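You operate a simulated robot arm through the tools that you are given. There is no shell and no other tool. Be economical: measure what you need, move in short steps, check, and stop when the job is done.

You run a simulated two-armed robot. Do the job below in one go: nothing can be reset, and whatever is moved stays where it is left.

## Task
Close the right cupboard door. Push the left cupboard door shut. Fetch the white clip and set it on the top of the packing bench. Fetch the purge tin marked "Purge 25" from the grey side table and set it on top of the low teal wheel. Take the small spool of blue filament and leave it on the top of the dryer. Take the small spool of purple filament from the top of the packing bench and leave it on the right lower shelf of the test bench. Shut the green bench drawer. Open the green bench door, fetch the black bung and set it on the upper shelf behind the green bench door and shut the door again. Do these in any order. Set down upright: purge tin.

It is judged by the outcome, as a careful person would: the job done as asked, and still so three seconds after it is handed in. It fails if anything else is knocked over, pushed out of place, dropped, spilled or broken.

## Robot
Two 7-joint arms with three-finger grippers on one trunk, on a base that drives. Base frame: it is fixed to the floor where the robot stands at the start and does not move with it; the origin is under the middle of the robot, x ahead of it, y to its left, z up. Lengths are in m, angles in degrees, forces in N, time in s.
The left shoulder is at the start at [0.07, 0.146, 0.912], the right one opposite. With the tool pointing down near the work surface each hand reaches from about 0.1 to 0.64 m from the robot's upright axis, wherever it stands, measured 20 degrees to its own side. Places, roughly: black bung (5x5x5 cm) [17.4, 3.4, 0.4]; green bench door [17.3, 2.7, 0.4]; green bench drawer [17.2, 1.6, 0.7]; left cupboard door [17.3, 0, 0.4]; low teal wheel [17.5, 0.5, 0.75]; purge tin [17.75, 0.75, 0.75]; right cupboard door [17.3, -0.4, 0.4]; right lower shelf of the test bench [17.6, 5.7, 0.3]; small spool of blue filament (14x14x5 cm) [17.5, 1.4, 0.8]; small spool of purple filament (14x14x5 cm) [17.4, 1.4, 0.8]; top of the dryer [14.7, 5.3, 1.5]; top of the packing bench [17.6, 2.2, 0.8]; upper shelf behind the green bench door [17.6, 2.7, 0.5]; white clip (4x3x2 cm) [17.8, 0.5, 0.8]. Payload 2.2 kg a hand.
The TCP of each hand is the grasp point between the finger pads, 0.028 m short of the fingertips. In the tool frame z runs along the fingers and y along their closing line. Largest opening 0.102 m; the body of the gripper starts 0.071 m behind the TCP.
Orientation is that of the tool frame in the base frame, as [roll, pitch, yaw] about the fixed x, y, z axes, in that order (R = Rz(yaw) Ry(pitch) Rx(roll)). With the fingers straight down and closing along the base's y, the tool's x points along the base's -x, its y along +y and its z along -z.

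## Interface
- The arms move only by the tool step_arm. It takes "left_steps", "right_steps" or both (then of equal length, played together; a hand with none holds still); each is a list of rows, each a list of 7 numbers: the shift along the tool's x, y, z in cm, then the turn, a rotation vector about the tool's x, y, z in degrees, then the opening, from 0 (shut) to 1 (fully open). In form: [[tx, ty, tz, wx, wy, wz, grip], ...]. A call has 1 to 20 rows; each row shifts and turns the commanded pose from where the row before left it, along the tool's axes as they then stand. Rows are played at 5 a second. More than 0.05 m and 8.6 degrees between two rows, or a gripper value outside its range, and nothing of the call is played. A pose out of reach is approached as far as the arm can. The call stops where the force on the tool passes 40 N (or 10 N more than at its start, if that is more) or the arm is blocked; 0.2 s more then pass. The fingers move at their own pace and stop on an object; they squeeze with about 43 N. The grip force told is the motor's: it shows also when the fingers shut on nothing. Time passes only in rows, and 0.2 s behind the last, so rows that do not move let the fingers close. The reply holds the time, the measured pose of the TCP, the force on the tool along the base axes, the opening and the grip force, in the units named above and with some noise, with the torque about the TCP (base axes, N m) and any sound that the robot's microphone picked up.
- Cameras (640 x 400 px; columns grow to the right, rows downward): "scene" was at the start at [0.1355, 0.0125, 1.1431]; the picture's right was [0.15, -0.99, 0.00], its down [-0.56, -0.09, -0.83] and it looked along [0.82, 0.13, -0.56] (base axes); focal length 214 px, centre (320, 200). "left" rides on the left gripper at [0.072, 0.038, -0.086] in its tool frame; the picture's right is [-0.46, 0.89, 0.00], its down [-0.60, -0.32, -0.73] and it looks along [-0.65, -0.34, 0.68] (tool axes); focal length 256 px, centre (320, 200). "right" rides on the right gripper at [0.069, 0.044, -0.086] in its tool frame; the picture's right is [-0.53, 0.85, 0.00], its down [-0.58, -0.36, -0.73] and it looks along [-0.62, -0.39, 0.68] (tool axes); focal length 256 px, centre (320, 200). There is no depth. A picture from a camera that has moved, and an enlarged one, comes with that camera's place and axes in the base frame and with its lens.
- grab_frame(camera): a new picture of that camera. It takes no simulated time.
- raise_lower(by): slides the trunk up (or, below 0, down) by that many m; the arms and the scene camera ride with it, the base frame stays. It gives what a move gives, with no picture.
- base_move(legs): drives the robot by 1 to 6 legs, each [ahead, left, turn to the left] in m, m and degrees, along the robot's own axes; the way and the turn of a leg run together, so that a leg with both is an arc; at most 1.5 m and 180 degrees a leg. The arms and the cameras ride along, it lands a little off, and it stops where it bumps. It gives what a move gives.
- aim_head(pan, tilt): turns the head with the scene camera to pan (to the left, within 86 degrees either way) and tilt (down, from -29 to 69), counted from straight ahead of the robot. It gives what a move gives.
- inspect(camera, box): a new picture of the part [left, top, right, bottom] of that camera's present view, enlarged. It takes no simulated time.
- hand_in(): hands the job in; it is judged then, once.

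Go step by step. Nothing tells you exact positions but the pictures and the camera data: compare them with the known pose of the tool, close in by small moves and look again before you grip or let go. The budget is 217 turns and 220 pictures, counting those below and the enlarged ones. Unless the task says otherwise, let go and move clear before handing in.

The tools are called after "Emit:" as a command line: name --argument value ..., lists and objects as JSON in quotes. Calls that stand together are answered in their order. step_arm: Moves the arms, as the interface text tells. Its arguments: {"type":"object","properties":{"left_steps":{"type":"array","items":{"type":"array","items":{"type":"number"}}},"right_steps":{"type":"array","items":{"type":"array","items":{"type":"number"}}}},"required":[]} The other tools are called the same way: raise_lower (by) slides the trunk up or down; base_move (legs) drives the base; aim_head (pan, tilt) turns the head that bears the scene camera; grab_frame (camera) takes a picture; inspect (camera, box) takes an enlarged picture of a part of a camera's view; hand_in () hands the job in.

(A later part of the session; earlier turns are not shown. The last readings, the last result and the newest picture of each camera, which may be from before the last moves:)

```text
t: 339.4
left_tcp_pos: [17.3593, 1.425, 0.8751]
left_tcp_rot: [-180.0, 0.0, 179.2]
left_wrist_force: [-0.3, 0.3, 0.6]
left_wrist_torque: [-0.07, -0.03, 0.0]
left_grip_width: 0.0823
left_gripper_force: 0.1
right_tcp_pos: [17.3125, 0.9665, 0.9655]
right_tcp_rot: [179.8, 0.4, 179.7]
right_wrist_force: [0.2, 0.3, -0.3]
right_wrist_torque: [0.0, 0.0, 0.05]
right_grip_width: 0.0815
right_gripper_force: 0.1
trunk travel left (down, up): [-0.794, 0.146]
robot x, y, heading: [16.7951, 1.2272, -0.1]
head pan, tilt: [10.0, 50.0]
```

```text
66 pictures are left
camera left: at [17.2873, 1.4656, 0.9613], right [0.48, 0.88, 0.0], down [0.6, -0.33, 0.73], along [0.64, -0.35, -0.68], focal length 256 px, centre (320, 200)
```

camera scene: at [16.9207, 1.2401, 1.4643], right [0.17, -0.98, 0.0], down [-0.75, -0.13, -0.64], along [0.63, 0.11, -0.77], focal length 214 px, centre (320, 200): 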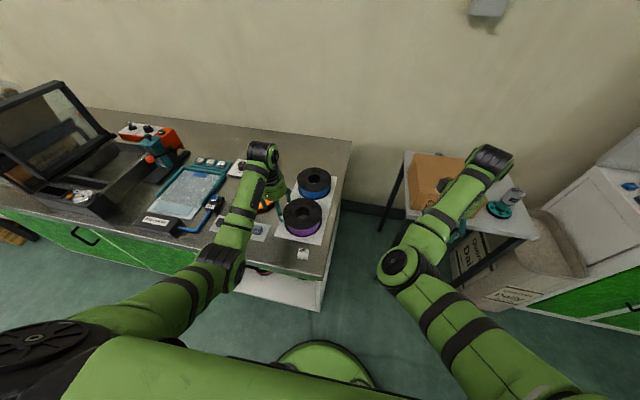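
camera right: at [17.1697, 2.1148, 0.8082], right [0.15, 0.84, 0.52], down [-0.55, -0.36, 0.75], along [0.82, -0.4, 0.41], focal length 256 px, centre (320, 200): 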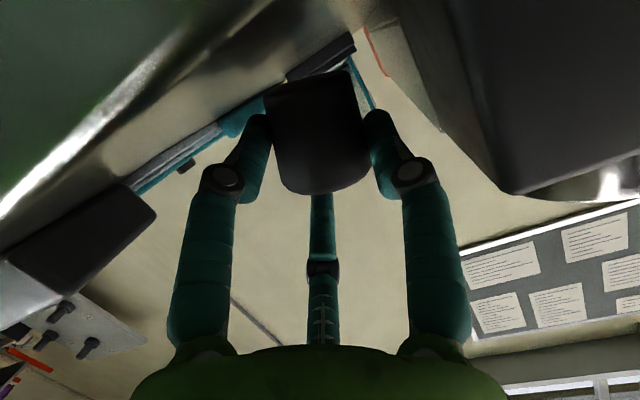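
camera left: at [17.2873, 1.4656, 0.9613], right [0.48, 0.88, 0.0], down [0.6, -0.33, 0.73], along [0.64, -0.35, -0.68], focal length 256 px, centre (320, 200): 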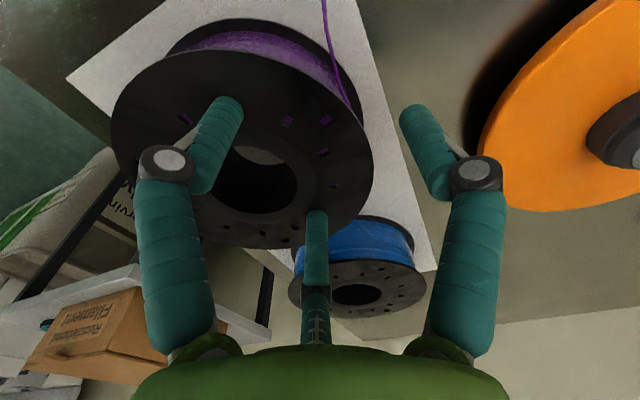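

Well aligned. A central pin between the fingers ends at the TCP, so I lower only until the fingertips are ~2 cm into the spool, then close.

Emit:
step_arm --left_steps '[[0, 0, 1, 0, 0, 0, 0.8], [0, 0, 0.6, 0, 0, 0, 0.8], [0, 0, 0, 0, 0, 0, 0.5], [0, 0, 0, 0, 0, 0, 0.3], [0, 0, 0, 0, 0, 0, 0.3]]'

Emit:
grab_frame --camera "left"

```text
t: 340.3
left_tcp_pos: [17.3709, 1.4203, 0.8777]
left_tcp_rot: [-179.5, 2.9, 179.0]
left_wrist_force: [1.5, -2.4, 37.8]
left_wrist_torque: [-0.62, 0.13, -0.23]
left_grip_width: 0.0564
left_gripper_force: 17.3
right_tcp_pos: [17.3083, 0.9629, 0.9666]
right_tcp_rot: [179.7, 0.5, 179.5]
right_wrist_force: [-0.1, 0.2, -0.5]
right_wrist_torque: [-0.01, 0.02, 0.01]
right_grip_width: 0.0815
right_gripper_force: 0.2
trunk travel left (down, up): [-0.794, 0.146]
robot x, y, heading: [16.799, 1.2303, -0.1]
head pan, tilt: [10.0, 50.0]
stopped in row 4 (left hand): the force on the tool passed its limit at 44 N (the readings are from after the stop); the commanded pose is now the measured one
```

```text
65 pictures are left
camera left: at [17.2933, 1.4627, 0.9606], right [0.48, 0.88, 0.02], down [0.56, -0.32, 0.76], along [0.68, -0.36, -0.65], focal length 256 px, centre (320, 200)
```

left: 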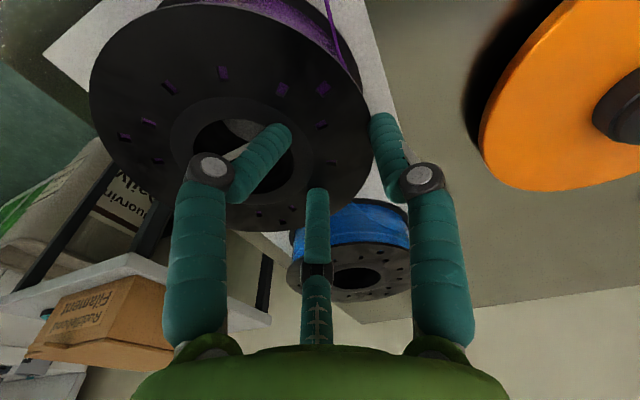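

The gripper really has one finger on its +y side and two on the other, so a finger landed on the flange. I lift off and re-plan: right hand from the spool's right side, its single finger in the hole and two outside.

Emit:
step_arm --left_steps '[[0, 0, -2, 0, 0, 0, 0.8], [0, 0, -4, 0, 0, 0, 0.8], [0, 0, -4, 0, -2.5, 0, 0.8]]'

Emit:
base_move --legs '[[0, 0.32, 0]]'

Emit:
grab_frame --camera "right"

```text
t: 341.1
left_tcp_pos: [17.3635, 1.4256, 0.9662]
left_tcp_rot: [-179.7, 4.0, 179.2]
left_wrist_force: [-0.4, -0.3, -0.1]
left_wrist_torque: [0.02, 0.01, 0.0]
left_grip_width: 0.0817
left_gripper_force: 0.0
right_tcp_pos: [17.3118, 0.9656, 0.965]
right_tcp_rot: [179.8, 0.3, 179.6]
right_wrist_force: [-0.1, 0.8, -0.1]
right_wrist_torque: [-0.01, 0.01, 0.02]
right_grip_width: 0.0814
right_gripper_force: 0.2
trunk travel left (down, up): [-0.794, 0.146]
robot x, y, heading: [16.7922, 1.2286, -0.1]
head pan, tilt: [10.0, 50.0]
```

```text
t: 343.3
left_tcp_pos: [17.3632, 1.7501, 0.9667]
left_tcp_rot: [-179.7, 4.1, 179.0]
left_wrist_force: [0.4, -0.6, -0.5]
left_wrist_torque: [-0.03, -0.02, -0.01]
left_grip_width: 0.0815
left_gripper_force: 0.2
right_tcp_pos: [17.3112, 1.2897, 0.9646]
right_tcp_rot: [179.7, 0.4, 179.6]
right_wrist_force: [1.2, 0.5, 0.2]
right_wrist_torque: [0.02, 0.01, -0.01]
right_grip_width: 0.0818
right_gripper_force: 0.1
trunk travel left (down, up): [-0.794, 0.146]
robot x, y, heading: [16.7948, 1.5502, 0.0]
head pan, tilt: [10.0, 50.0]
```

```text
64 pictures are left
camera right: at [17.2424, 1.3326, 1.0512], right [0.54, 0.84, 0.01], down [0.57, -0.37, 0.73], along [0.62, -0.39, -0.68], focal length 256 px, centre (320, 200)
```

right: 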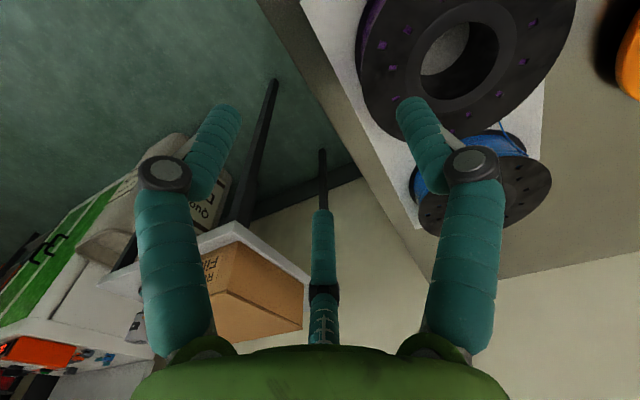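

Hole centre confirmed (17.358,1.382). I set the right TCP at (17.358,1.330) and descend, checking once.

Emit:
step_arm --right_steps '[[-2.4, 2, 0, 0, 0, 0, 0.9], [-2.3, 2, 0, 0, 0, 0, 0.9], [0, 0, 3.5, 0, 0, 0, 0.9], [0, 0, 3.5, 0, 0, 0, 0.9], [0, 0, 1, 0, 0, 0, 0.9]]'

Emit:
grab_frame --camera "right"

```text
t: 344.5
left_tcp_pos: [17.3645, 1.7506, 0.9672]
left_tcp_rot: [-179.7, 4.0, 179.2]
left_wrist_force: [-0.7, 0.0, 0.2]
left_wrist_torque: [0.0, -0.04, -0.01]
left_grip_width: 0.0818
left_gripper_force: 0.1
right_tcp_pos: [17.3603, 1.3321, 0.8851]
right_tcp_rot: [179.7, 0.4, 179.7]
right_wrist_force: [-0.7, 0.2, 0.1]
right_wrist_torque: [-0.02, -0.01, -0.02]
right_grip_width: 0.0919
right_gripper_force: 0.1
trunk travel left (down, up): [-0.794, 0.146]
robot x, y, heading: [16.7948, 1.5545, -0.0]
head pan, tilt: [10.0, 50.0]
```

```text
63 pictures are left
camera right: at [17.2897, 1.3737, 0.9718], right [0.54, 0.84, 0.01], down [0.57, -0.37, 0.73], along [0.62, -0.39, -0.68], focal length 256 px, centre (320, 200)
```

right: 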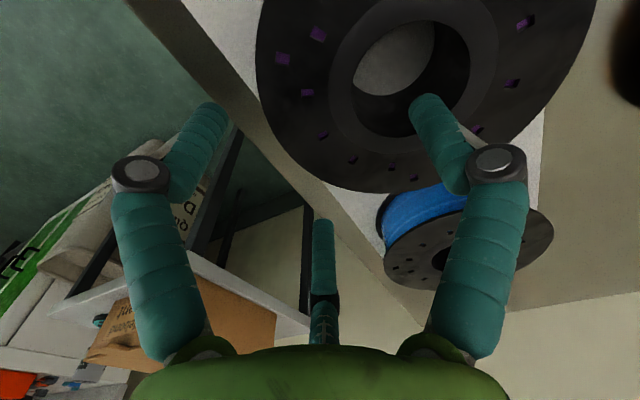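

The single finger is over the hole. Descend.

Emit:
step_arm --right_steps '[[0.2, -0.2, 2, 0, 0, 0, 0.9], [0, 0, 1.5, 0, 0, 0, 0.9], [0, 0, 1.2, 0, 0, 0, 0.9]]'

Emit:
grab_frame --camera "right"

```text
t: 345.3
left_tcp_pos: [17.3642, 1.7501, 0.9681]
left_tcp_rot: [-179.6, 4.1, 179.1]
left_wrist_force: [0.0, 0.5, -0.2]
left_wrist_torque: [-0.01, 0.0, -0.01]
left_grip_width: 0.0813
left_gripper_force: 0.1
right_tcp_pos: [17.3573, 1.3297, 0.8386]
right_tcp_rot: [179.6, 0.5, 179.5]
right_wrist_force: [0.2, 0.4, -0.2]
right_wrist_torque: [-0.03, -0.02, -0.01]
right_grip_width: 0.092
right_gripper_force: 0.1
trunk travel left (down, up): [-0.794, 0.146]
robot x, y, heading: [16.7967, 1.5525, -0.0]
head pan, tilt: [10.0, 50.0]
```

```text
62 pictures are left
camera right: at [17.288, 1.3723, 0.9249], right [0.54, 0.84, 0.01], down [0.57, -0.37, 0.73], along [0.62, -0.39, -0.68], focal length 256 px, centre (320, 200)
```

right: 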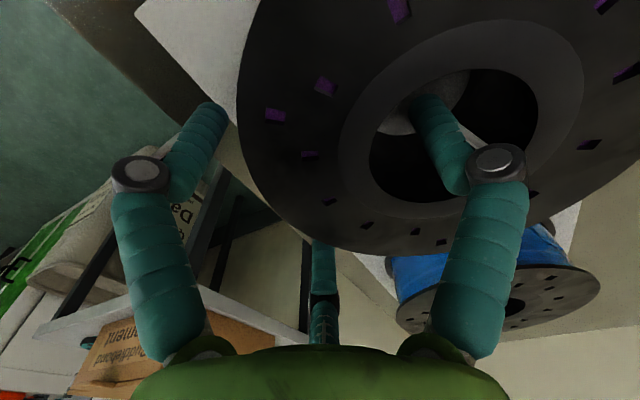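

In the hole with no contact. Close and lift.

Emit:
step_arm --right_steps '[[0, 0, 0, 0, 0, 0, 0.6], [0, 0, 0, 0, 0, 0, 0.3], [0, 0, 0, 0, 0, 0, 0.3], [0, 0, 0, 0, 0, 0, 0.3]]'

Emit:
step_arm --right_steps '[[0, 0, -1, 0, 0, 0, 0.3], [0, 0, -3, 0, 0, 0, 0.3], [0, 0, -4, 0, 0, 0, 0.3], [0, 0, -4, 0, 0, 0, 0.3]]'

Emit:
grab_frame --camera "right"

Emit:
grab_frame --camera "scene"

```text
t: 346.3
left_tcp_pos: [17.365, 1.7517, 0.968]
left_tcp_rot: [-179.6, 4.1, 179.1]
left_wrist_force: [0.2, 1.1, -1.1]
left_wrist_torque: [-0.01, 0.01, 0.0]
left_grip_width: 0.0818
left_gripper_force: 0.1
right_tcp_pos: [17.3572, 1.3295, 0.8397]
right_tcp_rot: [179.7, 0.4, 179.7]
right_wrist_force: [-0.1, -1.0, 0.5]
right_wrist_torque: [-0.02, -0.01, 0.04]
right_grip_width: 0.0495
right_gripper_force: 43.2
trunk travel left (down, up): [-0.794, 0.146]
robot x, y, heading: [16.7987, 1.5534, -0.2]
head pan, tilt: [10.0, 50.0]
```

```text
t: 347.3
left_tcp_pos: [17.3645, 1.7511, 0.9671]
left_tcp_rot: [-179.6, 4.1, 179.0]
left_wrist_force: [0.0, 1.2, -0.5]
left_wrist_torque: [-0.03, 0.01, 0.0]
left_grip_width: 0.0815
left_gripper_force: 0.0
right_tcp_pos: [17.3551, 1.3286, 0.9623]
right_tcp_rot: [179.7, 0.3, 179.6]
right_wrist_force: [0.2, -0.1, -4.1]
right_wrist_torque: [-0.25, -0.02, 0.01]
right_grip_width: 0.0496
right_gripper_force: 43.2
trunk travel left (down, up): [-0.794, 0.146]
robot x, y, heading: [16.7976, 1.5537, 0.0]
head pan, tilt: [10.0, 50.0]
```

```text
61 pictures are left
camera right: at [17.2857, 1.3706, 1.0486], right [0.54, 0.84, 0.01], down [0.57, -0.37, 0.73], along [0.62, -0.39, -0.68], focal length 256 px, centre (320, 200)
```

right: 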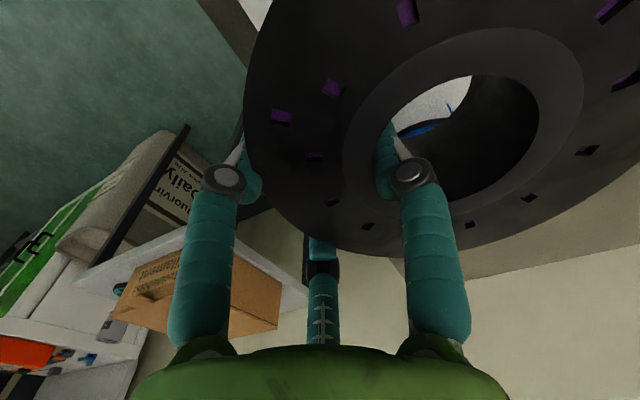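

```text
60 pictures are left
camera scene: at [16.9209, 1.5661, 1.4642], right [0.17, -0.98, 0.0], down [-0.75, -0.13, -0.64], along [0.63, 0.11, -0.77], focal length 214 px, centre (320, 200)
```

scene: 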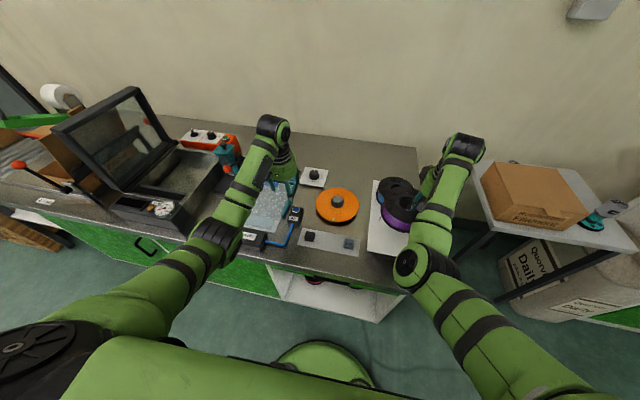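

Purple is held firmly. For blue I turn the left hand 90° (single finger toward +x) so it can take the spool from the front side.

Emit:
step_arm --left_steps '[[0, 0, -1, 0, 4, 0, 0.9], [0, 0, 0, 0, 0, 8.2, 0.9], [0, 0, 0, 0, 0, 8.2, 0.9], [0, 0, 0, 0, 0, 8.2, 0.9], [0, 0, 0, 0, 0, 8.2, 0.9], [0, 0, 0, 0, 0, 8.2, 0.9], [0, 0, 0, 0, 0, 8.2, 0.9], [0, 0, 0, 0, 0, 8.2, 0.9], [0, 0, 0, 0, 0, 8.2, 0.9], [0, 0, 0, 0, 0, 8.2, 0.9], [0, 0, 0, 0, 0, 8.2, 0.9], [0, 0, 0, 0, 0, 7, 0.9]]' --right_steps '[[0, 0, -2, 0, 0, 0, 0.3], [0, 0, -2, 0, 0, 0, 0.3], [0, 0, -2, 0, 0, 0, 0.3], [0, 0, 0, 0, 0, 0, 0.3], [0, 0, 0, 0, 0, 0, 0.3], [0, 0, 0, 0, 0, 0, 0.3], [0, 0, 0, 0, 0, 0, 0.3], [0, 0, 0, 0, 0, 0, 0.3], [0, 0, 0, 0, 0, 0, 0.3], [0, 0, 0, 0, 0, 0, 0.3], [0, 0, 0, 0, 0, 0, 0.3], [0, 0, 0, 0, 0, 0, 0.3]]'

Emit:
base_move --legs '[[0, -0.38, 0]]'

```text
t: 349.9
left_tcp_pos: [17.3636, 1.7508, 0.9778]
left_tcp_rot: [179.9, 0.3, 90.0]
left_wrist_force: [1.0, 0.8, 0.4]
left_wrist_torque: [0.0, 0.03, 0.03]
left_grip_width: 0.0917
left_gripper_force: 0.1
right_tcp_pos: [17.3561, 1.3258, 1.0185]
right_tcp_rot: [179.7, 0.3, 179.6]
right_wrist_force: [0.4, 0.0, -3.6]
right_wrist_torque: [-0.24, -0.03, 0.01]
right_grip_width: 0.0493
right_gripper_force: 42.4
trunk travel left (down, up): [-0.794, 0.146]
robot x, y, heading: [16.7955, 1.555, 0.1]
head pan, tilt: [10.0, 50.0]
```

```text
t: 352.3
left_tcp_pos: [17.3623, 1.3699, 0.9766]
left_tcp_rot: [179.9, 0.3, 90.1]
left_wrist_force: [0.5, 0.9, -0.4]
left_wrist_torque: [0.02, -0.01, 0.01]
left_grip_width: 0.0918
left_gripper_force: 0.1
right_tcp_pos: [17.3574, 0.9469, 1.0205]
right_tcp_rot: [179.8, 0.3, 179.8]
right_wrist_force: [-0.3, 0.4, -4.6]
right_wrist_torque: [-0.22, -0.05, 0.01]
right_grip_width: 0.0491
right_gripper_force: 42.9
trunk travel left (down, up): [-0.794, 0.146]
robot x, y, heading: [16.7974, 1.1704, -0.1]
head pan, tilt: [10.0, 50.0]
```

The rotation worked. I look for the blue spool with the left camera.

Emit:
grab_frame --camera "left"

```text
59 pictures are left
camera left: at [17.4005, 1.4447, 1.0636], right [0.89, -0.46, 0.0], down [-0.32, -0.6, 0.73], along [-0.34, -0.65, -0.68], focal length 256 px, centre (320, 200)
```

left: 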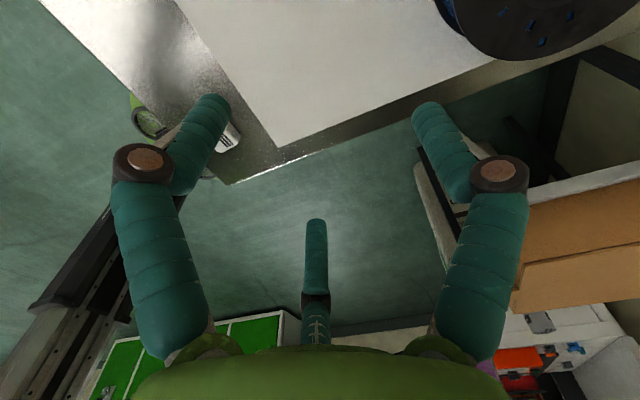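

Emit:
base_move --legs '[[0.06, 0, 0]]'

Emit:
step_arm --left_steps '[[0, 3.2, 0, 0, 0, 0, 0.9], [0, 3.2, 0, 0, 0, 0, 0.9], [0, 0, 2, 0, 0, 0, 0.9]]'

Emit:
grab_frame --camera "left"

```text
t: 353.2
left_tcp_pos: [17.4191, 1.3701, 0.9787]
left_tcp_rot: [179.7, 0.3, 90.2]
left_wrist_force: [-1.1, -1.0, 0.4]
left_wrist_torque: [-0.03, -0.06, -0.03]
left_grip_width: 0.0916
left_gripper_force: 0.1
right_tcp_pos: [17.4115, 0.9464, 1.0204]
right_tcp_rot: [179.8, 0.4, 179.8]
right_wrist_force: [-1.0, 0.6, -4.0]
right_wrist_torque: [-0.2, -0.04, -0.01]
right_grip_width: 0.0491
right_gripper_force: 43.0
trunk travel left (down, up): [-0.794, 0.146]
robot x, y, heading: [16.8552, 1.1695, -0.1]
head pan, tilt: [10.0, 50.0]
```

```text
t: 354.1
left_tcp_pos: [17.4869, 1.3721, 0.9572]
left_tcp_rot: [180.0, 0.5, 90.3]
left_wrist_force: [0.3, 0.0, -0.4]
left_wrist_torque: [-0.03, 0.03, 0.03]
left_grip_width: 0.0917
left_gripper_force: 0.1
right_tcp_pos: [17.4161, 0.947, 1.0179]
right_tcp_rot: [179.7, 0.2, 179.8]
right_wrist_force: [0.6, 0.3, -3.4]
right_wrist_torque: [-0.21, 0.03, -0.02]
right_grip_width: 0.0494
right_gripper_force: 42.9
trunk travel left (down, up): [-0.794, 0.146]
robot x, y, heading: [16.855, 1.17, 0.1]
head pan, tilt: [10.0, 50.0]
```

```text
58 pictures are left
camera left: at [17.5249, 1.4468, 1.0421], right [0.89, -0.46, 0.0], down [-0.32, -0.6, 0.73], along [-0.34, -0.65, -0.68], focal length 256 px, centre (320, 200)
```

left: 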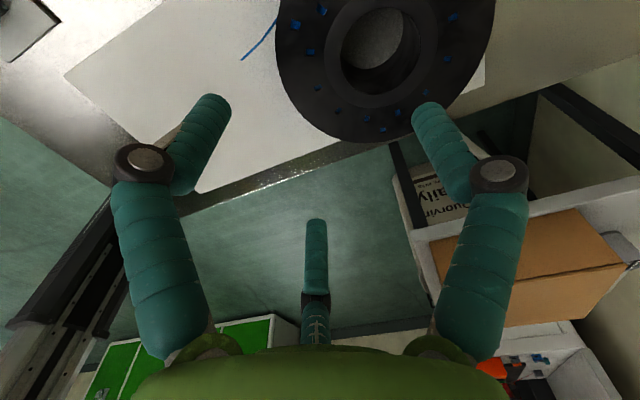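

Blue hole centre ≈(17.536,1.378); nearly aligned. Adjust and descend to just above, then look.

Emit:
step_arm --left_steps '[[0.6, -0.3, 2.5, 0, 0, 0, 0.9], [0, 0, 2.5, 0, 0, 0, 0.9], [0, 0, 2, 0, 0, 0, 0.9]]'

Emit:
grab_frame --camera "left"

```text
t: 354.9
left_tcp_pos: [17.4832, 1.3734, 0.8902]
left_tcp_rot: [179.9, 0.3, 90.2]
left_wrist_force: [0.2, 1.0, -0.2]
left_wrist_torque: [0.02, -0.04, -0.01]
left_grip_width: 0.0917
left_gripper_force: 0.1
right_tcp_pos: [17.4157, 0.946, 1.0192]
right_tcp_rot: [179.7, 0.3, 179.8]
right_wrist_force: [-0.2, -0.3, -3.7]
right_wrist_torque: [-0.18, -0.02, 0.0]
right_grip_width: 0.0494
right_gripper_force: 42.8
trunk travel left (down, up): [-0.794, 0.146]
robot x, y, heading: [16.8571, 1.1725, 0.2]
head pan, tilt: [10.0, 50.0]
```

```text
57 pictures are left
camera left: at [17.5211, 1.448, 0.9756], right [0.89, -0.46, 0.0], down [-0.32, -0.6, 0.73], along [-0.34, -0.65, -0.68], focal length 256 px, centre (320, 200)
```

left: 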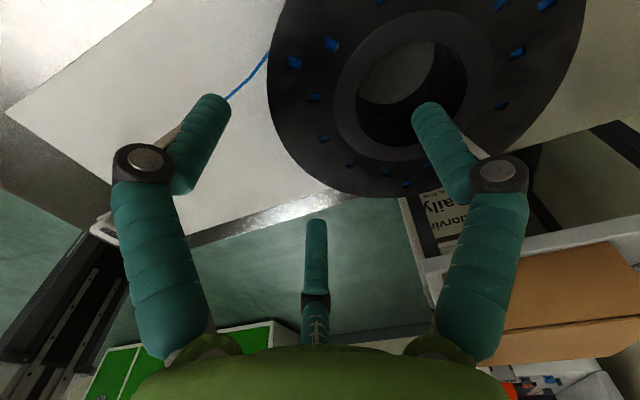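

Emit:
step_arm --left_steps '[[0.6, 0, 2, 0, 0, 0, 0.9], [0, 0, 2, 0, 0, 0, 0.9], [0, 0, 1, 0, 0, 0, 0.9]]'

Emit:
grab_frame --camera "left"

```text
t: 355.6
left_tcp_pos: [17.4721, 1.3826, 0.8404]
left_tcp_rot: [179.8, 0.3, 90.2]
left_wrist_force: [-0.1, -0.8, 0.4]
left_wrist_torque: [0.0, 0.01, -0.01]
left_grip_width: 0.0918
left_gripper_force: 0.1
left hand out of reach, approached as far as the arm can: row 1, 2
right_tcp_pos: [17.4143, 0.9456, 1.0198]
right_tcp_rot: [179.7, 0.3, 179.8]
right_wrist_force: [0.0, -0.4, -3.1]
right_wrist_torque: [-0.2, -0.02, 0.0]
right_grip_width: 0.0493
right_gripper_force: 43.4
trunk travel left (down, up): [-0.794, 0.146]
robot x, y, heading: [16.8575, 1.1728, 0.2]
head pan, tilt: [10.0, 50.0]
```

```text
56 pictures are left
camera left: at [17.5096, 1.4578, 0.9274], right [0.89, -0.46, 0.0], down [-0.32, -0.6, 0.73], along [-0.34, -0.65, -0.68], focal length 256 px, centre (320, 200)
```

left: 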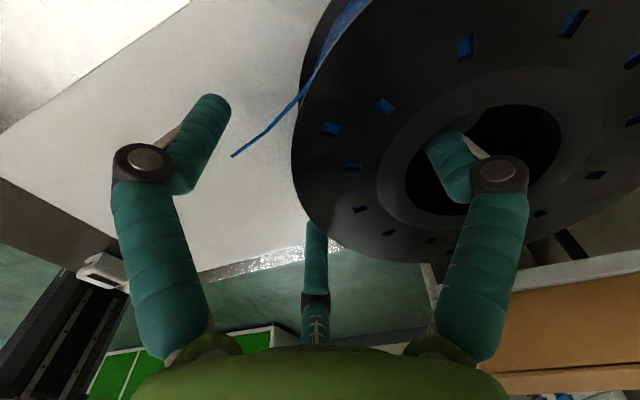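

The finger is inside the hole. Close and lift.

Emit:
step_arm --left_steps '[[0, 0, 0, 0, 0, 0, 0.6], [0, 0, 0, 0, 0, 0, 0.3], [0, 0, 0, 0, 0, 0, 0.3], [0, 0, 0, 0, 0, 0, 0.3]]'

Emit:
step_arm --left_steps '[[0, 0, -1, 0, 0, 0, 0.3], [0, 0, -3, 0, 0, 0, 0.3], [0, 0, -4, 0, 0, 0, 0.3], [0, 0, -4, 0, 0, 0, 0.3]]'

Emit:
grab_frame --camera "left"

```text
t: 356.6
left_tcp_pos: [17.4721, 1.3821, 0.8421]
left_tcp_rot: [179.7, 0.4, 90.1]
left_wrist_force: [3.2, -2.3, 7.5]
left_wrist_torque: [-0.5, -0.03, -0.02]
left_grip_width: 0.0514
left_gripper_force: 43.1
right_tcp_pos: [17.4133, 0.9451, 1.0185]
right_tcp_rot: [179.7, 0.3, 179.7]
right_wrist_force: [0.4, -0.8, -3.6]
right_wrist_torque: [-0.22, 0.01, -0.02]
right_grip_width: 0.0495
right_gripper_force: 43.4
trunk travel left (down, up): [-0.794, 0.146]
robot x, y, heading: [16.8576, 1.1722, 0.2]
head pan, tilt: [10.0, 50.0]
```

```text
t: 357.6
left_tcp_pos: [17.4728, 1.3825, 0.9588]
left_tcp_rot: [-180.0, 0.2, 90.3]
left_wrist_force: [-0.4, 0.7, -5.0]
left_wrist_torque: [0.01, 0.19, 0.03]
left_grip_width: 0.0506
left_gripper_force: 42.9
right_tcp_pos: [17.4158, 0.9458, 1.0169]
right_tcp_rot: [179.7, 0.4, 179.8]
right_wrist_force: [0.1, -0.4, -4.2]
right_wrist_torque: [-0.17, -0.01, -0.04]
right_grip_width: 0.0494
right_gripper_force: 43.0
trunk travel left (down, up): [-0.794, 0.146]
robot x, y, heading: [16.8552, 1.1696, 0.0]
head pan, tilt: [10.0, 50.0]
```

```text
55 pictures are left
camera left: at [17.5101, 1.4585, 1.0457], right [0.89, -0.46, 0.0], down [-0.31, -0.6, 0.73], along [-0.34, -0.65, -0.68], focal length 256 px, centre (320, 200)
```

left: 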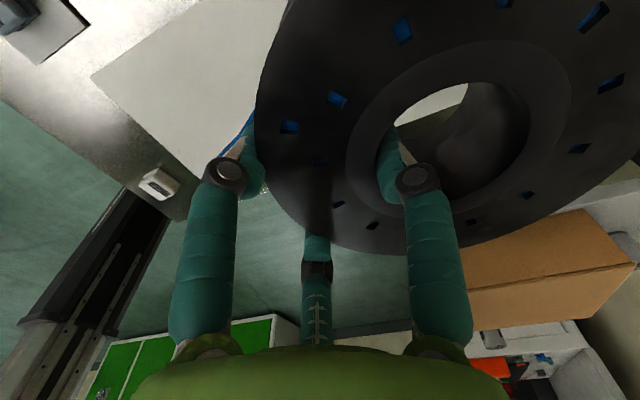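

Both spools are held. I back off and drive along the aisle toward the dryer.

Emit:
base_move --legs '[[-0.5, 0, 0], [-0.1, 1.45, 0], [0, 1.45, 0], [0, 0.8, 0]]'

Emit:
aim_head --pan 80 --tilt 15

Emit:
grab_frame --camera "scene"

```text
t: 378.2
left_tcp_pos: [16.7232, 5.1573, 0.9587]
left_tcp_rot: [-179.9, 0.3, 95.4]
left_wrist_force: [0.7, -0.6, -4.3]
left_wrist_torque: [0.01, 0.2, 0.01]
left_grip_width: 0.05
left_gripper_force: 43.1
right_tcp_pos: [16.7045, 4.7153, 1.0179]
right_tcp_rot: [179.7, 0.2, -175.1]
right_wrist_force: [0.9, -0.6, -3.7]
right_wrist_torque: [-0.2, -0.02, 0.0]
right_grip_width: 0.0489
right_gripper_force: 43.3
trunk travel left (down, up): [-0.794, 0.146]
robot x, y, heading: [16.1313, 4.8893, 5.2]
head pan, tilt: [10.0, 50.0]
```

```text
t: 379.7
left_tcp_pos: [16.7231, 5.1585, 0.9594]
left_tcp_rot: [180.0, 0.4, 95.3]
left_wrist_force: [0.0, 0.0, -3.5]
left_wrist_torque: [0.01, 0.2, -0.01]
left_grip_width: 0.0503
left_gripper_force: 42.9
right_tcp_pos: [16.7056, 4.7158, 1.0186]
right_tcp_rot: [179.6, 0.2, -175.1]
right_wrist_force: [-0.2, -0.7, -3.3]
right_wrist_torque: [-0.22, 0.0, -0.01]
right_grip_width: 0.0494
right_gripper_force: 43.0
trunk travel left (down, up): [-0.794, 0.146]
robot x, y, heading: [16.1293, 4.8893, 5.3]
head pan, tilt: [80.0, 15.0]
```

```text
54 pictures are left
camera scene: at [16.1847, 4.9872, 1.5179], right [1.0, -0.08, 0.0], down [-0.02, -0.26, -0.97], along [0.08, 0.96, -0.26], focal length 214 px, centre (320, 200)
```

scene: 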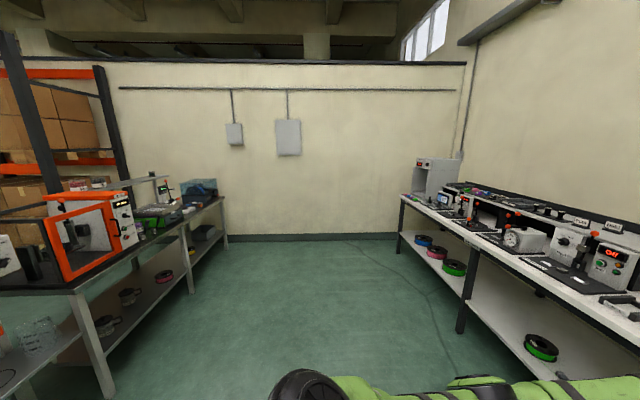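

The test bench's right lower shelf is clear around y≈5.5. Now I turn to face the dryer.

Emit:
base_move --legs '[[0.1, 0, 90], [0, 0, 85]]'

Emit:
aim_head --pan 0 --tilt 15

Emit:
grab_frame --camera "scene"

```text
t: 387.4
left_tcp_pos: [15.5536, 4.7895, 0.9585]
left_tcp_rot: [-179.9, 0.3, -93.8]
left_wrist_force: [-0.2, 0.4, -3.9]
left_wrist_torque: [-0.02, -0.2, 0.0]
left_grip_width: 0.0502
left_gripper_force: 43.3
right_tcp_pos: [15.6417, 5.2217, 1.0174]
right_tcp_rot: [179.7, 0.4, -4.3]
right_wrist_force: [-0.4, 0.1, -5.0]
right_wrist_torque: [0.21, -0.02, -0.02]
right_grip_width: 0.0492
right_gripper_force: 43.0
trunk travel left (down, up): [-0.794, 0.146]
robot x, y, heading: [16.1829, 4.9582, 175.9]
head pan, tilt: [80.0, 15.0]
```

```text
t: 388.9
left_tcp_pos: [15.5543, 4.7895, 0.959]
left_tcp_rot: [-180.0, 0.4, -93.9]
left_wrist_force: [0.2, 0.2, -3.4]
left_wrist_torque: [0.0, -0.2, -0.02]
left_grip_width: 0.0503
left_gripper_force: 43.1
right_tcp_pos: [15.6424, 5.2234, 1.0168]
right_tcp_rot: [179.7, 0.3, -4.3]
right_wrist_force: [0.5, -0.4, -3.2]
right_wrist_torque: [0.16, -0.02, 0.02]
right_grip_width: 0.0491
right_gripper_force: 43.0
trunk travel left (down, up): [-0.794, 0.146]
robot x, y, heading: [16.1835, 4.9578, 176.0]
head pan, tilt: [0.0, 15.0]
```

```text
53 pictures are left
camera scene: at [16.0385, 4.9671, 1.5179], right [0.07, 1.0, 0.0], down [0.26, -0.02, -0.97], along [-0.96, 0.07, -0.26], focal length 214 px, centre (320, 200)
```

scene: 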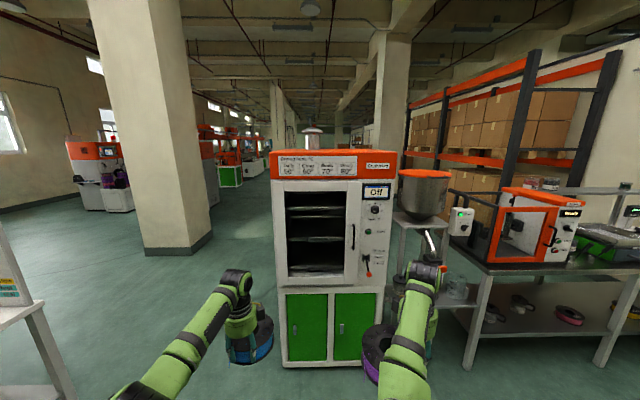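

The dryer top is at z≈1.48, front x≈14.88, y 4.78–5.46. I raise the trunk and both hands well above it before approaching.

Emit:
raise_lower --by 0.14

Emit:
step_arm --left_steps '[[0, -1.2, -4, 0, 0, 0, 0.3], [0, -1.2, -4, 0, 0, 0, 0.3], [0, -1.2, -4, 0, 0, 0, 0.3], [0, -1.2, -4, 0, 0, 0, 0.3], [0, -1.2, -4, 0, 0, 0, 0.3], [0, -1.2, -4, 0, 0, 0, 0.3], [0, -1.2, -4, 0, 0, 0, 0.3], [0, -1.2, -4, 0, 0, 0, 0.3], [0, -1.2, -4, 0, 0, 0, 0.3], [0, -1.2, -4, 0, 0, 0, 0.3], [0, -1.2, -4, 0, 0, 0, 0.3], [0, 0, -4, 0, 0, 0, 0.3]]' --right_steps '[[0.8, 0, -4, 0, 0, 0, 0.3], [0.8, 0, -4, 0, 0, 0, 0.3], [0.8, 0, -4, 0, 0, 0, 0.3], [0.8, 0, -4, 0, 0, 0, 0.3], [0.8, 0, -4, 0, 0, 0, 0.3], [0.8, 0, -4, 0, 0, 0, 0.3], [0.8, 0, -4, 0, 0, 0, 0.3], [0.8, 0, -4, 0, 0, 0, 0.3], [0.8, 0, -4, 0, 0, 0, 0.3], [0.8, 0, -4, 0, 0, 0, 0.3], [0.8, 0, -4, 0, 0, 0, 0.3], [0, 0, -4, 0, 0, 0, 0.3]]'

Emit:
grab_frame --camera "scene"

```text
t: 390.6
left_tcp_pos: [15.5537, 4.7884, 1.0984]
left_tcp_rot: [-180.0, 0.5, -93.8]
left_wrist_force: [0.1, -0.3, -4.8]
left_wrist_torque: [-0.01, -0.2, -0.01]
left_grip_width: 0.0504
left_gripper_force: 42.8
right_tcp_pos: [15.6418, 5.2219, 1.1578]
right_tcp_rot: [179.6, 0.1, -4.3]
right_wrist_force: [0.2, 0.6, -4.5]
right_wrist_torque: [0.22, 0.0, -0.01]
right_grip_width: 0.049
right_gripper_force: 43.2
trunk travel left (down, up): [-0.934, 0.006]
robot x, y, heading: [16.1809, 4.9571, 175.8]
head pan, tilt: [0.0, 15.0]
```

```text
t: 393.1
left_tcp_pos: [15.6918, 4.7749, 1.5732]
left_tcp_rot: [179.5, 0.5, -94.2]
left_wrist_force: [0.4, -1.0, -3.0]
left_wrist_torque: [-0.04, -0.15, 0.01]
left_grip_width: 0.0506
left_gripper_force: 43.5
left hand out of reach, approached as far as the arm can: row 12
right_tcp_pos: [15.7275, 5.2507, 1.5741]
right_tcp_rot: [179.7, 0.6, -4.4]
right_wrist_force: [-0.3, 0.1, -4.2]
right_wrist_torque: [0.19, 0.0, 0.02]
right_grip_width: 0.0492
right_gripper_force: 43.1
right hand out of reach, approached as far as the arm can: row 1, 2, 3, 4, 5, 10, 11, 12
trunk travel left (down, up): [-0.934, 0.006]
robot x, y, heading: [16.1894, 4.9607, 176.1]
head pan, tilt: [0.0, 15.0]
```

```text
52 pictures are left
camera scene: at [16.0427, 4.9675, 1.6582], right [0.07, 1.0, 0.0], down [0.26, -0.02, -0.97], along [-0.96, 0.07, -0.26], focal length 214 px, centre (320, 200)
```

scene: 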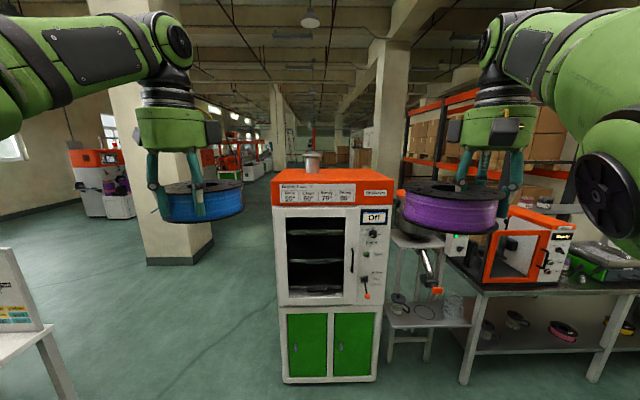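

Both spools hang at z≈1.53, clear above the dryer top (≈1.47). I drive forward to put the blue spool over it.

Emit:
base_move --legs '[[0.88, -0.14, 4]]'

Emit:
aim_head --pan 15 --tilt 30

Emit:
grab_frame --camera "scene"

Emit:
grab_frame --camera "left"

```text
t: 397.8
left_tcp_pos: [14.8329, 4.9033, 1.5717]
left_tcp_rot: [179.7, 0.4, -89.3]
left_wrist_force: [-0.1, -0.8, -3.5]
left_wrist_torque: [-0.04, -0.18, 0.04]
left_grip_width: 0.05
left_gripper_force: 42.5
right_tcp_pos: [14.8301, 5.3795, 1.574]
right_tcp_rot: [179.8, 0.5, 0.3]
right_wrist_force: [0.3, -0.2, -3.4]
right_wrist_torque: [0.21, 0.01, -0.02]
right_grip_width: 0.0491
right_gripper_force: 42.9
trunk travel left (down, up): [-0.934, 0.006]
robot x, y, heading: [15.311, 5.1247, -179.5]
head pan, tilt: [0.0, 15.0]
```

```text
t: 398.6
left_tcp_pos: [14.8314, 4.9037, 1.5701]
left_tcp_rot: [179.7, 0.4, -89.3]
left_wrist_force: [-0.5, 0.2, -3.4]
left_wrist_torque: [-0.02, -0.18, 0.0]
left_grip_width: 0.0504
left_gripper_force: 43.7
right_tcp_pos: [14.8286, 5.38, 1.5734]
right_tcp_rot: [179.8, 0.5, 0.3]
right_wrist_force: [1.0, 0.4, -3.6]
right_wrist_torque: [0.2, 0.01, 0.01]
right_grip_width: 0.0491
right_gripper_force: 42.9
trunk travel left (down, up): [-0.934, 0.006]
robot x, y, heading: [15.3144, 5.1241, -179.2]
head pan, tilt: [15.0, 30.0]
```

```text
51 pictures are left
camera scene: at [15.1718, 5.1001, 1.6338], right [-0.27, 0.96, 0.0], down [0.48, 0.13, -0.87], along [-0.83, -0.23, -0.5], focal length 214 px, centre (320, 200)
```

scene: 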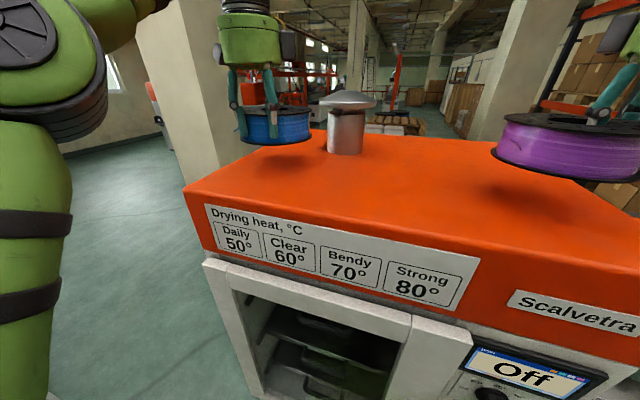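

```text
50 pictures are left
camera left: at [14.7945, 4.8313, 1.6572], right [-0.89, 0.45, 0.01], down [0.31, 0.6, 0.73], along [0.33, 0.66, -0.68], focal length 256 px, centre (320, 200)
```

left: 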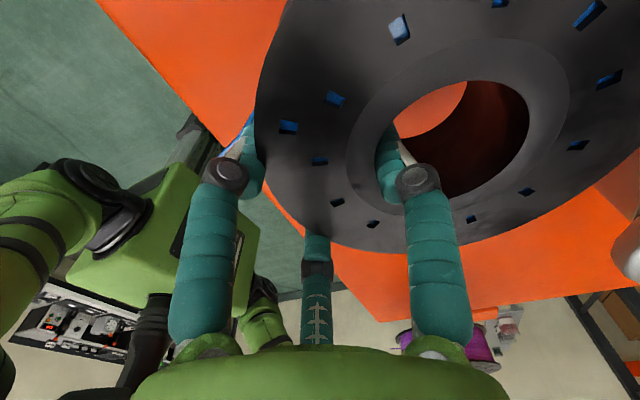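

The blue spool is already over a free part of the dryer top. I lower it until contact.

Emit:
step_arm --left_steps '[[0, 0, 1.5, 0, 0, 0, 0.3], [0, 0, 1.5, 0, 0, 0, 0.3], [0, 0, 1, 0, 0, 0, 0.3]]'

Emit:
step_arm --left_steps '[[0, 0, 0.5, 0, 0, 0, 0.3], [0, 0, 0.5, 0, 0, 0, 0.3], [0, 0, 0.4, 0, 0, 0, 0.3]]'

```text
t: 399.4
left_tcp_pos: [14.8291, 4.9042, 1.5307]
left_tcp_rot: [179.7, 0.3, -89.2]
left_wrist_force: [0.1, -0.5, -3.7]
left_wrist_torque: [0.0, -0.25, 0.02]
left_grip_width: 0.0504
left_gripper_force: 43.0
right_tcp_pos: [14.8286, 5.38, 1.5728]
right_tcp_rot: [179.8, 0.4, 0.3]
right_wrist_force: [0.1, 1.0, -3.8]
right_wrist_torque: [0.19, 0.01, 0.03]
right_grip_width: 0.049
right_gripper_force: 43.0
trunk travel left (down, up): [-0.934, 0.006]
robot x, y, heading: [15.3103, 5.1254, -179.5]
head pan, tilt: [15.0, 30.0]
```

```text
t: 400.2
left_tcp_pos: [14.8307, 4.9041, 1.5154]
left_tcp_rot: [179.8, 0.3, -89.3]
left_wrist_force: [-0.5, 0.6, -3.8]
left_wrist_torque: [0.04, -0.25, 0.03]
left_grip_width: 0.0504
left_gripper_force: 42.9
right_tcp_pos: [14.8265, 5.3806, 1.5742]
right_tcp_rot: [179.9, 0.5, 0.3]
right_wrist_force: [-0.3, -0.1, -3.1]
right_wrist_torque: [0.21, -0.02, 0.0]
right_grip_width: 0.049
right_gripper_force: 42.8
trunk travel left (down, up): [-0.934, 0.006]
robot x, y, heading: [15.3086, 5.1251, -179.4]
head pan, tilt: [15.0, 30.0]
```

Emit:
step_arm --left_steps '[[0, 0, 0.4, 0, 0, 0, 0.3], [0, 0, 0.3, 0, 0, 0, 0.3]]'

Emit:
step_arm --left_steps '[[0, 0, 0.4, 0, 0, 0, 0.3], [0, 0, 0.3, 0, 0, 0, 0.3]]'

Emit:
grab_frame --camera "scene"

```text
t: 400.8
left_tcp_pos: [14.8311, 4.9035, 1.5104]
left_tcp_rot: [179.5, 0.4, -89.3]
left_wrist_force: [-0.4, -0.5, 3.8]
left_wrist_torque: [-0.07, 0.6, 0.09]
left_grip_width: 0.0504
left_gripper_force: 43.7
right_tcp_pos: [14.8294, 5.3799, 1.574]
right_tcp_rot: [179.6, 0.4, 0.4]
right_wrist_force: [-0.1, 0.2, -4.5]
right_wrist_torque: [0.24, -0.01, 0.0]
right_grip_width: 0.0489
right_gripper_force: 43.5
trunk travel left (down, up): [-0.934, 0.006]
robot x, y, heading: [15.3146, 5.1273, -179.4]
head pan, tilt: [15.0, 30.0]
```

```text
t: 401.4
left_tcp_pos: [14.8331, 4.9046, 1.5092]
left_tcp_rot: [178.7, 0.7, -89.0]
left_wrist_force: [-0.6, -2.3, 10.5]
left_wrist_torque: [-0.05, -0.39, -0.08]
left_grip_width: 0.0506
left_gripper_force: 43.3
right_tcp_pos: [14.8287, 5.3798, 1.5734]
right_tcp_rot: [179.8, 0.4, 0.4]
right_wrist_force: [-0.1, -0.6, -4.0]
right_wrist_torque: [0.22, -0.02, 0.02]
right_grip_width: 0.0494
right_gripper_force: 42.8
trunk travel left (down, up): [-0.934, 0.006]
robot x, y, heading: [15.3121, 5.1233, -179.5]
head pan, tilt: [15.0, 30.0]
stopped in row 2 (left hand): the force on the tool passed its limit at 42 N (the readings are from after the stop); the commanded pose is now the measured one
```

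```text
49 pictures are left
camera scene: at [15.1719, 5.1008, 1.6336], right [-0.27, 0.96, 0.0], down [0.48, 0.13, -0.87], along [-0.83, -0.23, -0.5], focal length 214 px, centre (320, 200)
```

scene: 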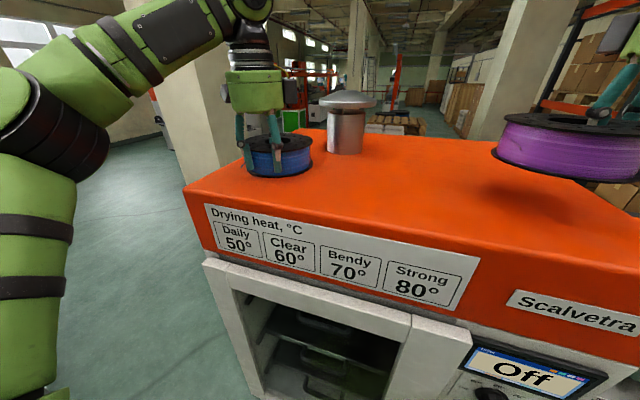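

The blue spool rests on the dryer top. Release and lift off.

Emit:
step_arm --left_steps '[[0, 0, 0, 0, 0, 0, 0.55], [0, 0, 0, 0, 0, 0, 0.7], [0, 0, 0, 0, 0, 0, 0.82], [0, 0, 0, 0, 0, 0, 0.82], [0, 0, -2, 0, 0, 0, 0.82], [0, 0, -3, 0, 0, 0, 0.82]]'

Emit:
grab_frame --camera "left"

```text
t: 402.8
left_tcp_pos: [14.8343, 4.9069, 1.5611]
left_tcp_rot: [178.8, 0.5, -89.0]
left_wrist_force: [0.7, 0.3, 0.5]
left_wrist_torque: [-0.02, 0.06, -0.01]
left_grip_width: 0.0837
left_gripper_force: 0.1
right_tcp_pos: [14.8306, 5.3821, 1.5731]
right_tcp_rot: [179.6, 0.4, 0.2]
right_wrist_force: [0.6, 0.5, -3.8]
right_wrist_torque: [0.17, 0.06, 0.0]
right_grip_width: 0.049
right_gripper_force: 43.0
trunk travel left (down, up): [-0.934, 0.006]
robot x, y, heading: [15.3116, 5.1209, -179.6]
head pan, tilt: [15.0, 30.0]
```

```text
48 pictures are left
camera left: at [14.7988, 4.8349, 1.6479], right [-0.89, 0.45, 0.02], down [0.32, 0.6, 0.73], along [0.31, 0.66, -0.68], focal length 256 px, centre (320, 200)
```

left: 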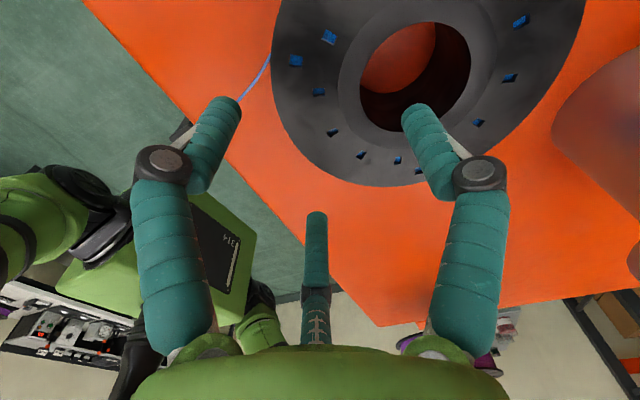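

Blue is placed. I back away, turn around toward the test bench.

Emit:
step_arm --left_steps '[[0, 0, -1, 0, 0, 0, 0.82]]'

Emit:
base_move --legs '[[-0.9, 0, 0], [0, 0, -90], [0, 0, -90]]'

Emit:
step_arm --left_steps '[[0, -3, 0, 0, 0, 0, 0.5], [0, -3, 0, 0, 0, 0, 0.5], [0, -3, 0, 0, 0, 0, 0.5], [0, -3, 0, 0, 0, 0, 0.5], [0, 0, 0, 0, 0, 0, 0.5], [0, 0, 0, 0, 0, 0, 0.5], [0, 0, 0, 0, 0, 0, 0.5], [0, 0, 0, 0, 0, 0, 0.5], [0, 0, 0, 0, 0, 0, 0.5], [0, 0, 0, 0, 0, 0, 0.5], [0, 0, 0, 0, 0, 0, 0.5], [0, 0, 0, 0, 0, 0, 0.5]]' --right_steps '[[-0.8, 0, 4, 0, 0, 0, 0.3], [-0.8, 0, 4, 0, 0, 0, 0.3], [-0.8, 0, 4, 0, 0, 0, 0.3], [-0.8, 0, 4, 0, 0, 0, 0.3], [-0.8, 0, 4, 0, 0, 0, 0.3], [-0.8, 0, 4, 0, 0, 0, 0.3], [-0.8, 0, 4, 0, 0, 0, 0.3], [-0.8, 0, 4, 0, 0, 0, 0.3], [-0.8, 0, 4, 0, 0, 0, 0.3], [-0.8, 0, 4, 0, 0, 0, 0.3], [-0.8, 0, 4, 0, 0, 0, 0.3], [0, 0, 2, 0, 0, 0, 0.3]]'

Emit:
aim_head --pan 0 --tilt 30

Emit:
grab_frame --camera "scene"

```text
t: 403.2
left_tcp_pos: [14.8325, 4.9005, 1.568]
left_tcp_rot: [179.0, 0.8, -89.2]
left_wrist_force: [0.2, -0.2, -0.7]
left_wrist_torque: [0.06, -0.03, 0.04]
left_grip_width: 0.0836
left_gripper_force: 0.0
right_tcp_pos: [14.8277, 5.3789, 1.5743]
right_tcp_rot: [179.8, 0.4, 0.2]
right_wrist_force: [0.0, 0.2, -3.5]
right_wrist_torque: [0.18, -0.03, 0.0]
right_grip_width: 0.0488
right_gripper_force: 42.8
trunk travel left (down, up): [-0.934, 0.006]
robot x, y, heading: [15.3086, 5.1289, -179.5]
head pan, tilt: [15.0, 30.0]
```

```text
t: 415.7
left_tcp_pos: [16.7072, 5.3675, 1.5705]
left_tcp_rot: [179.0, 0.7, 91.2]
left_wrist_force: [0.1, 0.2, 0.2]
left_wrist_torque: [0.0, 0.02, 0.04]
left_grip_width: 0.0832
left_gripper_force: 0.0
right_tcp_pos: [16.7114, 4.8906, 1.574]
right_tcp_rot: [179.8, 0.3, -179.5]
right_wrist_force: [-0.4, 0.1, -3.7]
right_wrist_torque: [-0.19, -0.02, 0.0]
right_grip_width: 0.049
right_gripper_force: 42.8
trunk travel left (down, up): [-0.934, 0.006]
robot x, y, heading: [16.2286, 5.1375, 1.0]
head pan, tilt: [15.0, 30.0]
```

```text
t: 418.3
left_tcp_pos: [16.586, 5.3634, 1.5692]
left_tcp_rot: [179.0, 0.6, 91.2]
left_wrist_force: [0.6, -0.2, -1.2]
left_wrist_torque: [0.03, -0.01, -0.02]
left_grip_width: 0.051
left_gripper_force: 0.1
right_tcp_pos: [16.8068, 4.8951, 1.1129]
right_tcp_rot: [179.7, 0.4, -179.5]
right_wrist_force: [-0.3, 0.0, -4.6]
right_wrist_torque: [-0.22, 0.04, 0.01]
right_grip_width: 0.0493
right_gripper_force: 43.1
trunk travel left (down, up): [-0.934, 0.006]
robot x, y, heading: [16.2272, 5.141, 0.7]
head pan, tilt: [15.0, 30.0]
```

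```text
t: 419.0
left_tcp_pos: [16.586, 5.3627, 1.5688]
left_tcp_rot: [178.9, 0.7, 91.2]
left_wrist_force: [0.3, 0.2, -0.7]
left_wrist_torque: [-0.01, 0.0, 0.0]
left_grip_width: 0.051
left_gripper_force: 0.0
right_tcp_pos: [16.8072, 4.8961, 1.1141]
right_tcp_rot: [179.7, 0.4, -179.5]
right_wrist_force: [0.2, -0.1, -4.3]
right_wrist_torque: [-0.19, 0.01, -0.03]
right_grip_width: 0.0492
right_gripper_force: 43.6
trunk travel left (down, up): [-0.934, 0.006]
robot x, y, heading: [16.23, 5.1427, 0.8]
head pan, tilt: [0.0, 30.0]
```

```text
47 pictures are left
camera scene: at [16.3682, 5.1431, 1.6338], right [0.01, -1.0, 0.0], down [-0.5, -0.01, -0.87], along [0.87, 0.01, -0.5], focal length 214 px, centre (320, 200)
```

scene: 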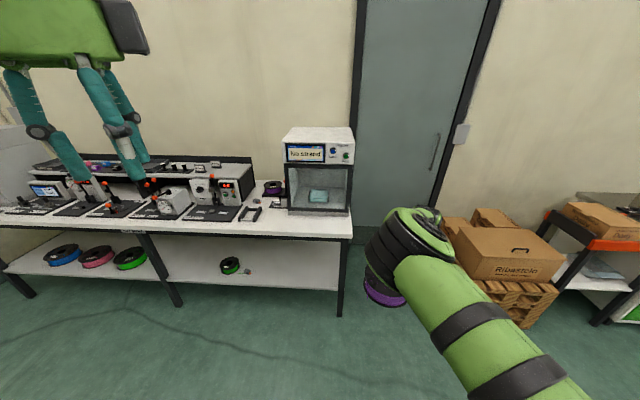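

The right lower shelf (y≈5.05–6.3, front x≈17.4, z≈0.3) is visible. I adjust arms, then lower the trunk in free space.

Emit:
step_arm --left_steps '[[0, -3, 0, 0, 0, 0, 0.3], [0, -3, 0, 0, 0, 0, 0.3], [0, 0, 0, 0, 0, 0, 0.3], [0, 0, 0, 0, 0, 0, 0.3], [0, 0, 0, 0, 0, 0, 0.3]]' --right_steps '[[0, 0, -4, 0, 0, 0, 0.3], [0, 0, -4, 0, 0, 0, 0.3], [0, 0, -4, 0, 0, 0, 0.3], [0, 0, -4, 0, 0, 0, 0.3], [0, 0, -1, 0, 0, 0, 0.3]]'

Emit:
raise_lower --by -0.86

Emit:
base_move --legs '[[0.4, 0.47, -0.8]]'

Emit:
grab_frame --camera "scene"

```text
t: 420.2
left_tcp_pos: [16.5245, 5.3639, 1.5663]
left_tcp_rot: [178.8, 0.7, 91.3]
left_wrist_force: [-0.2, 0.8, 0.9]
left_wrist_torque: [-0.02, -0.03, -0.01]
left_grip_width: 0.0306
left_gripper_force: 0.1
right_tcp_pos: [16.7997, 4.8922, 1.2838]
right_tcp_rot: [179.8, 0.5, -179.4]
right_wrist_force: [0.1, 0.6, -3.6]
right_wrist_torque: [-0.22, -0.02, 0.0]
right_grip_width: 0.0492
right_gripper_force: 43.5
trunk travel left (down, up): [-0.934, 0.006]
robot x, y, heading: [16.2244, 5.1446, 0.8]
head pan, tilt: [0.0, 30.0]
```

```text
refused: -0.86 is not a number from -0.4 to 0.4
```

```text
t: 423.7
left_tcp_pos: [16.9253, 5.8294, 1.5677]
left_tcp_rot: [178.8, 0.6, 90.1]
left_wrist_force: [-1.0, 0.6, 1.0]
left_wrist_torque: [0.03, -0.01, 0.03]
left_grip_width: 0.0303
left_gripper_force: 0.1
right_tcp_pos: [17.1933, 5.3559, 1.2834]
right_tcp_rot: [179.7, 0.5, 179.3]
right_wrist_force: [-0.4, -0.6, -4.2]
right_wrist_torque: [-0.2, -0.01, -0.04]
right_grip_width: 0.0489
right_gripper_force: 43.4
trunk travel left (down, up): [-0.934, 0.006]
robot x, y, heading: [16.6217, 5.6136, -0.2]
head pan, tilt: [0.0, 30.0]
```

```text
46 pictures are left
camera scene: at [16.7633, 5.6125, 1.6339], right [0.0, -1.0, 0.0], down [-0.5, 0.0, -0.87], along [0.87, 0.0, -0.5], focal length 214 px, centre (320, 200)
```

scene: 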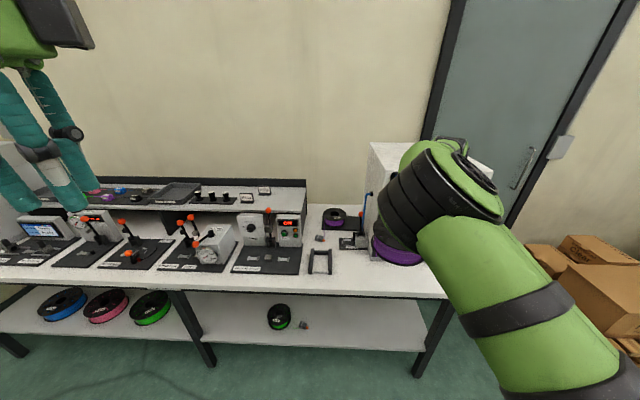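

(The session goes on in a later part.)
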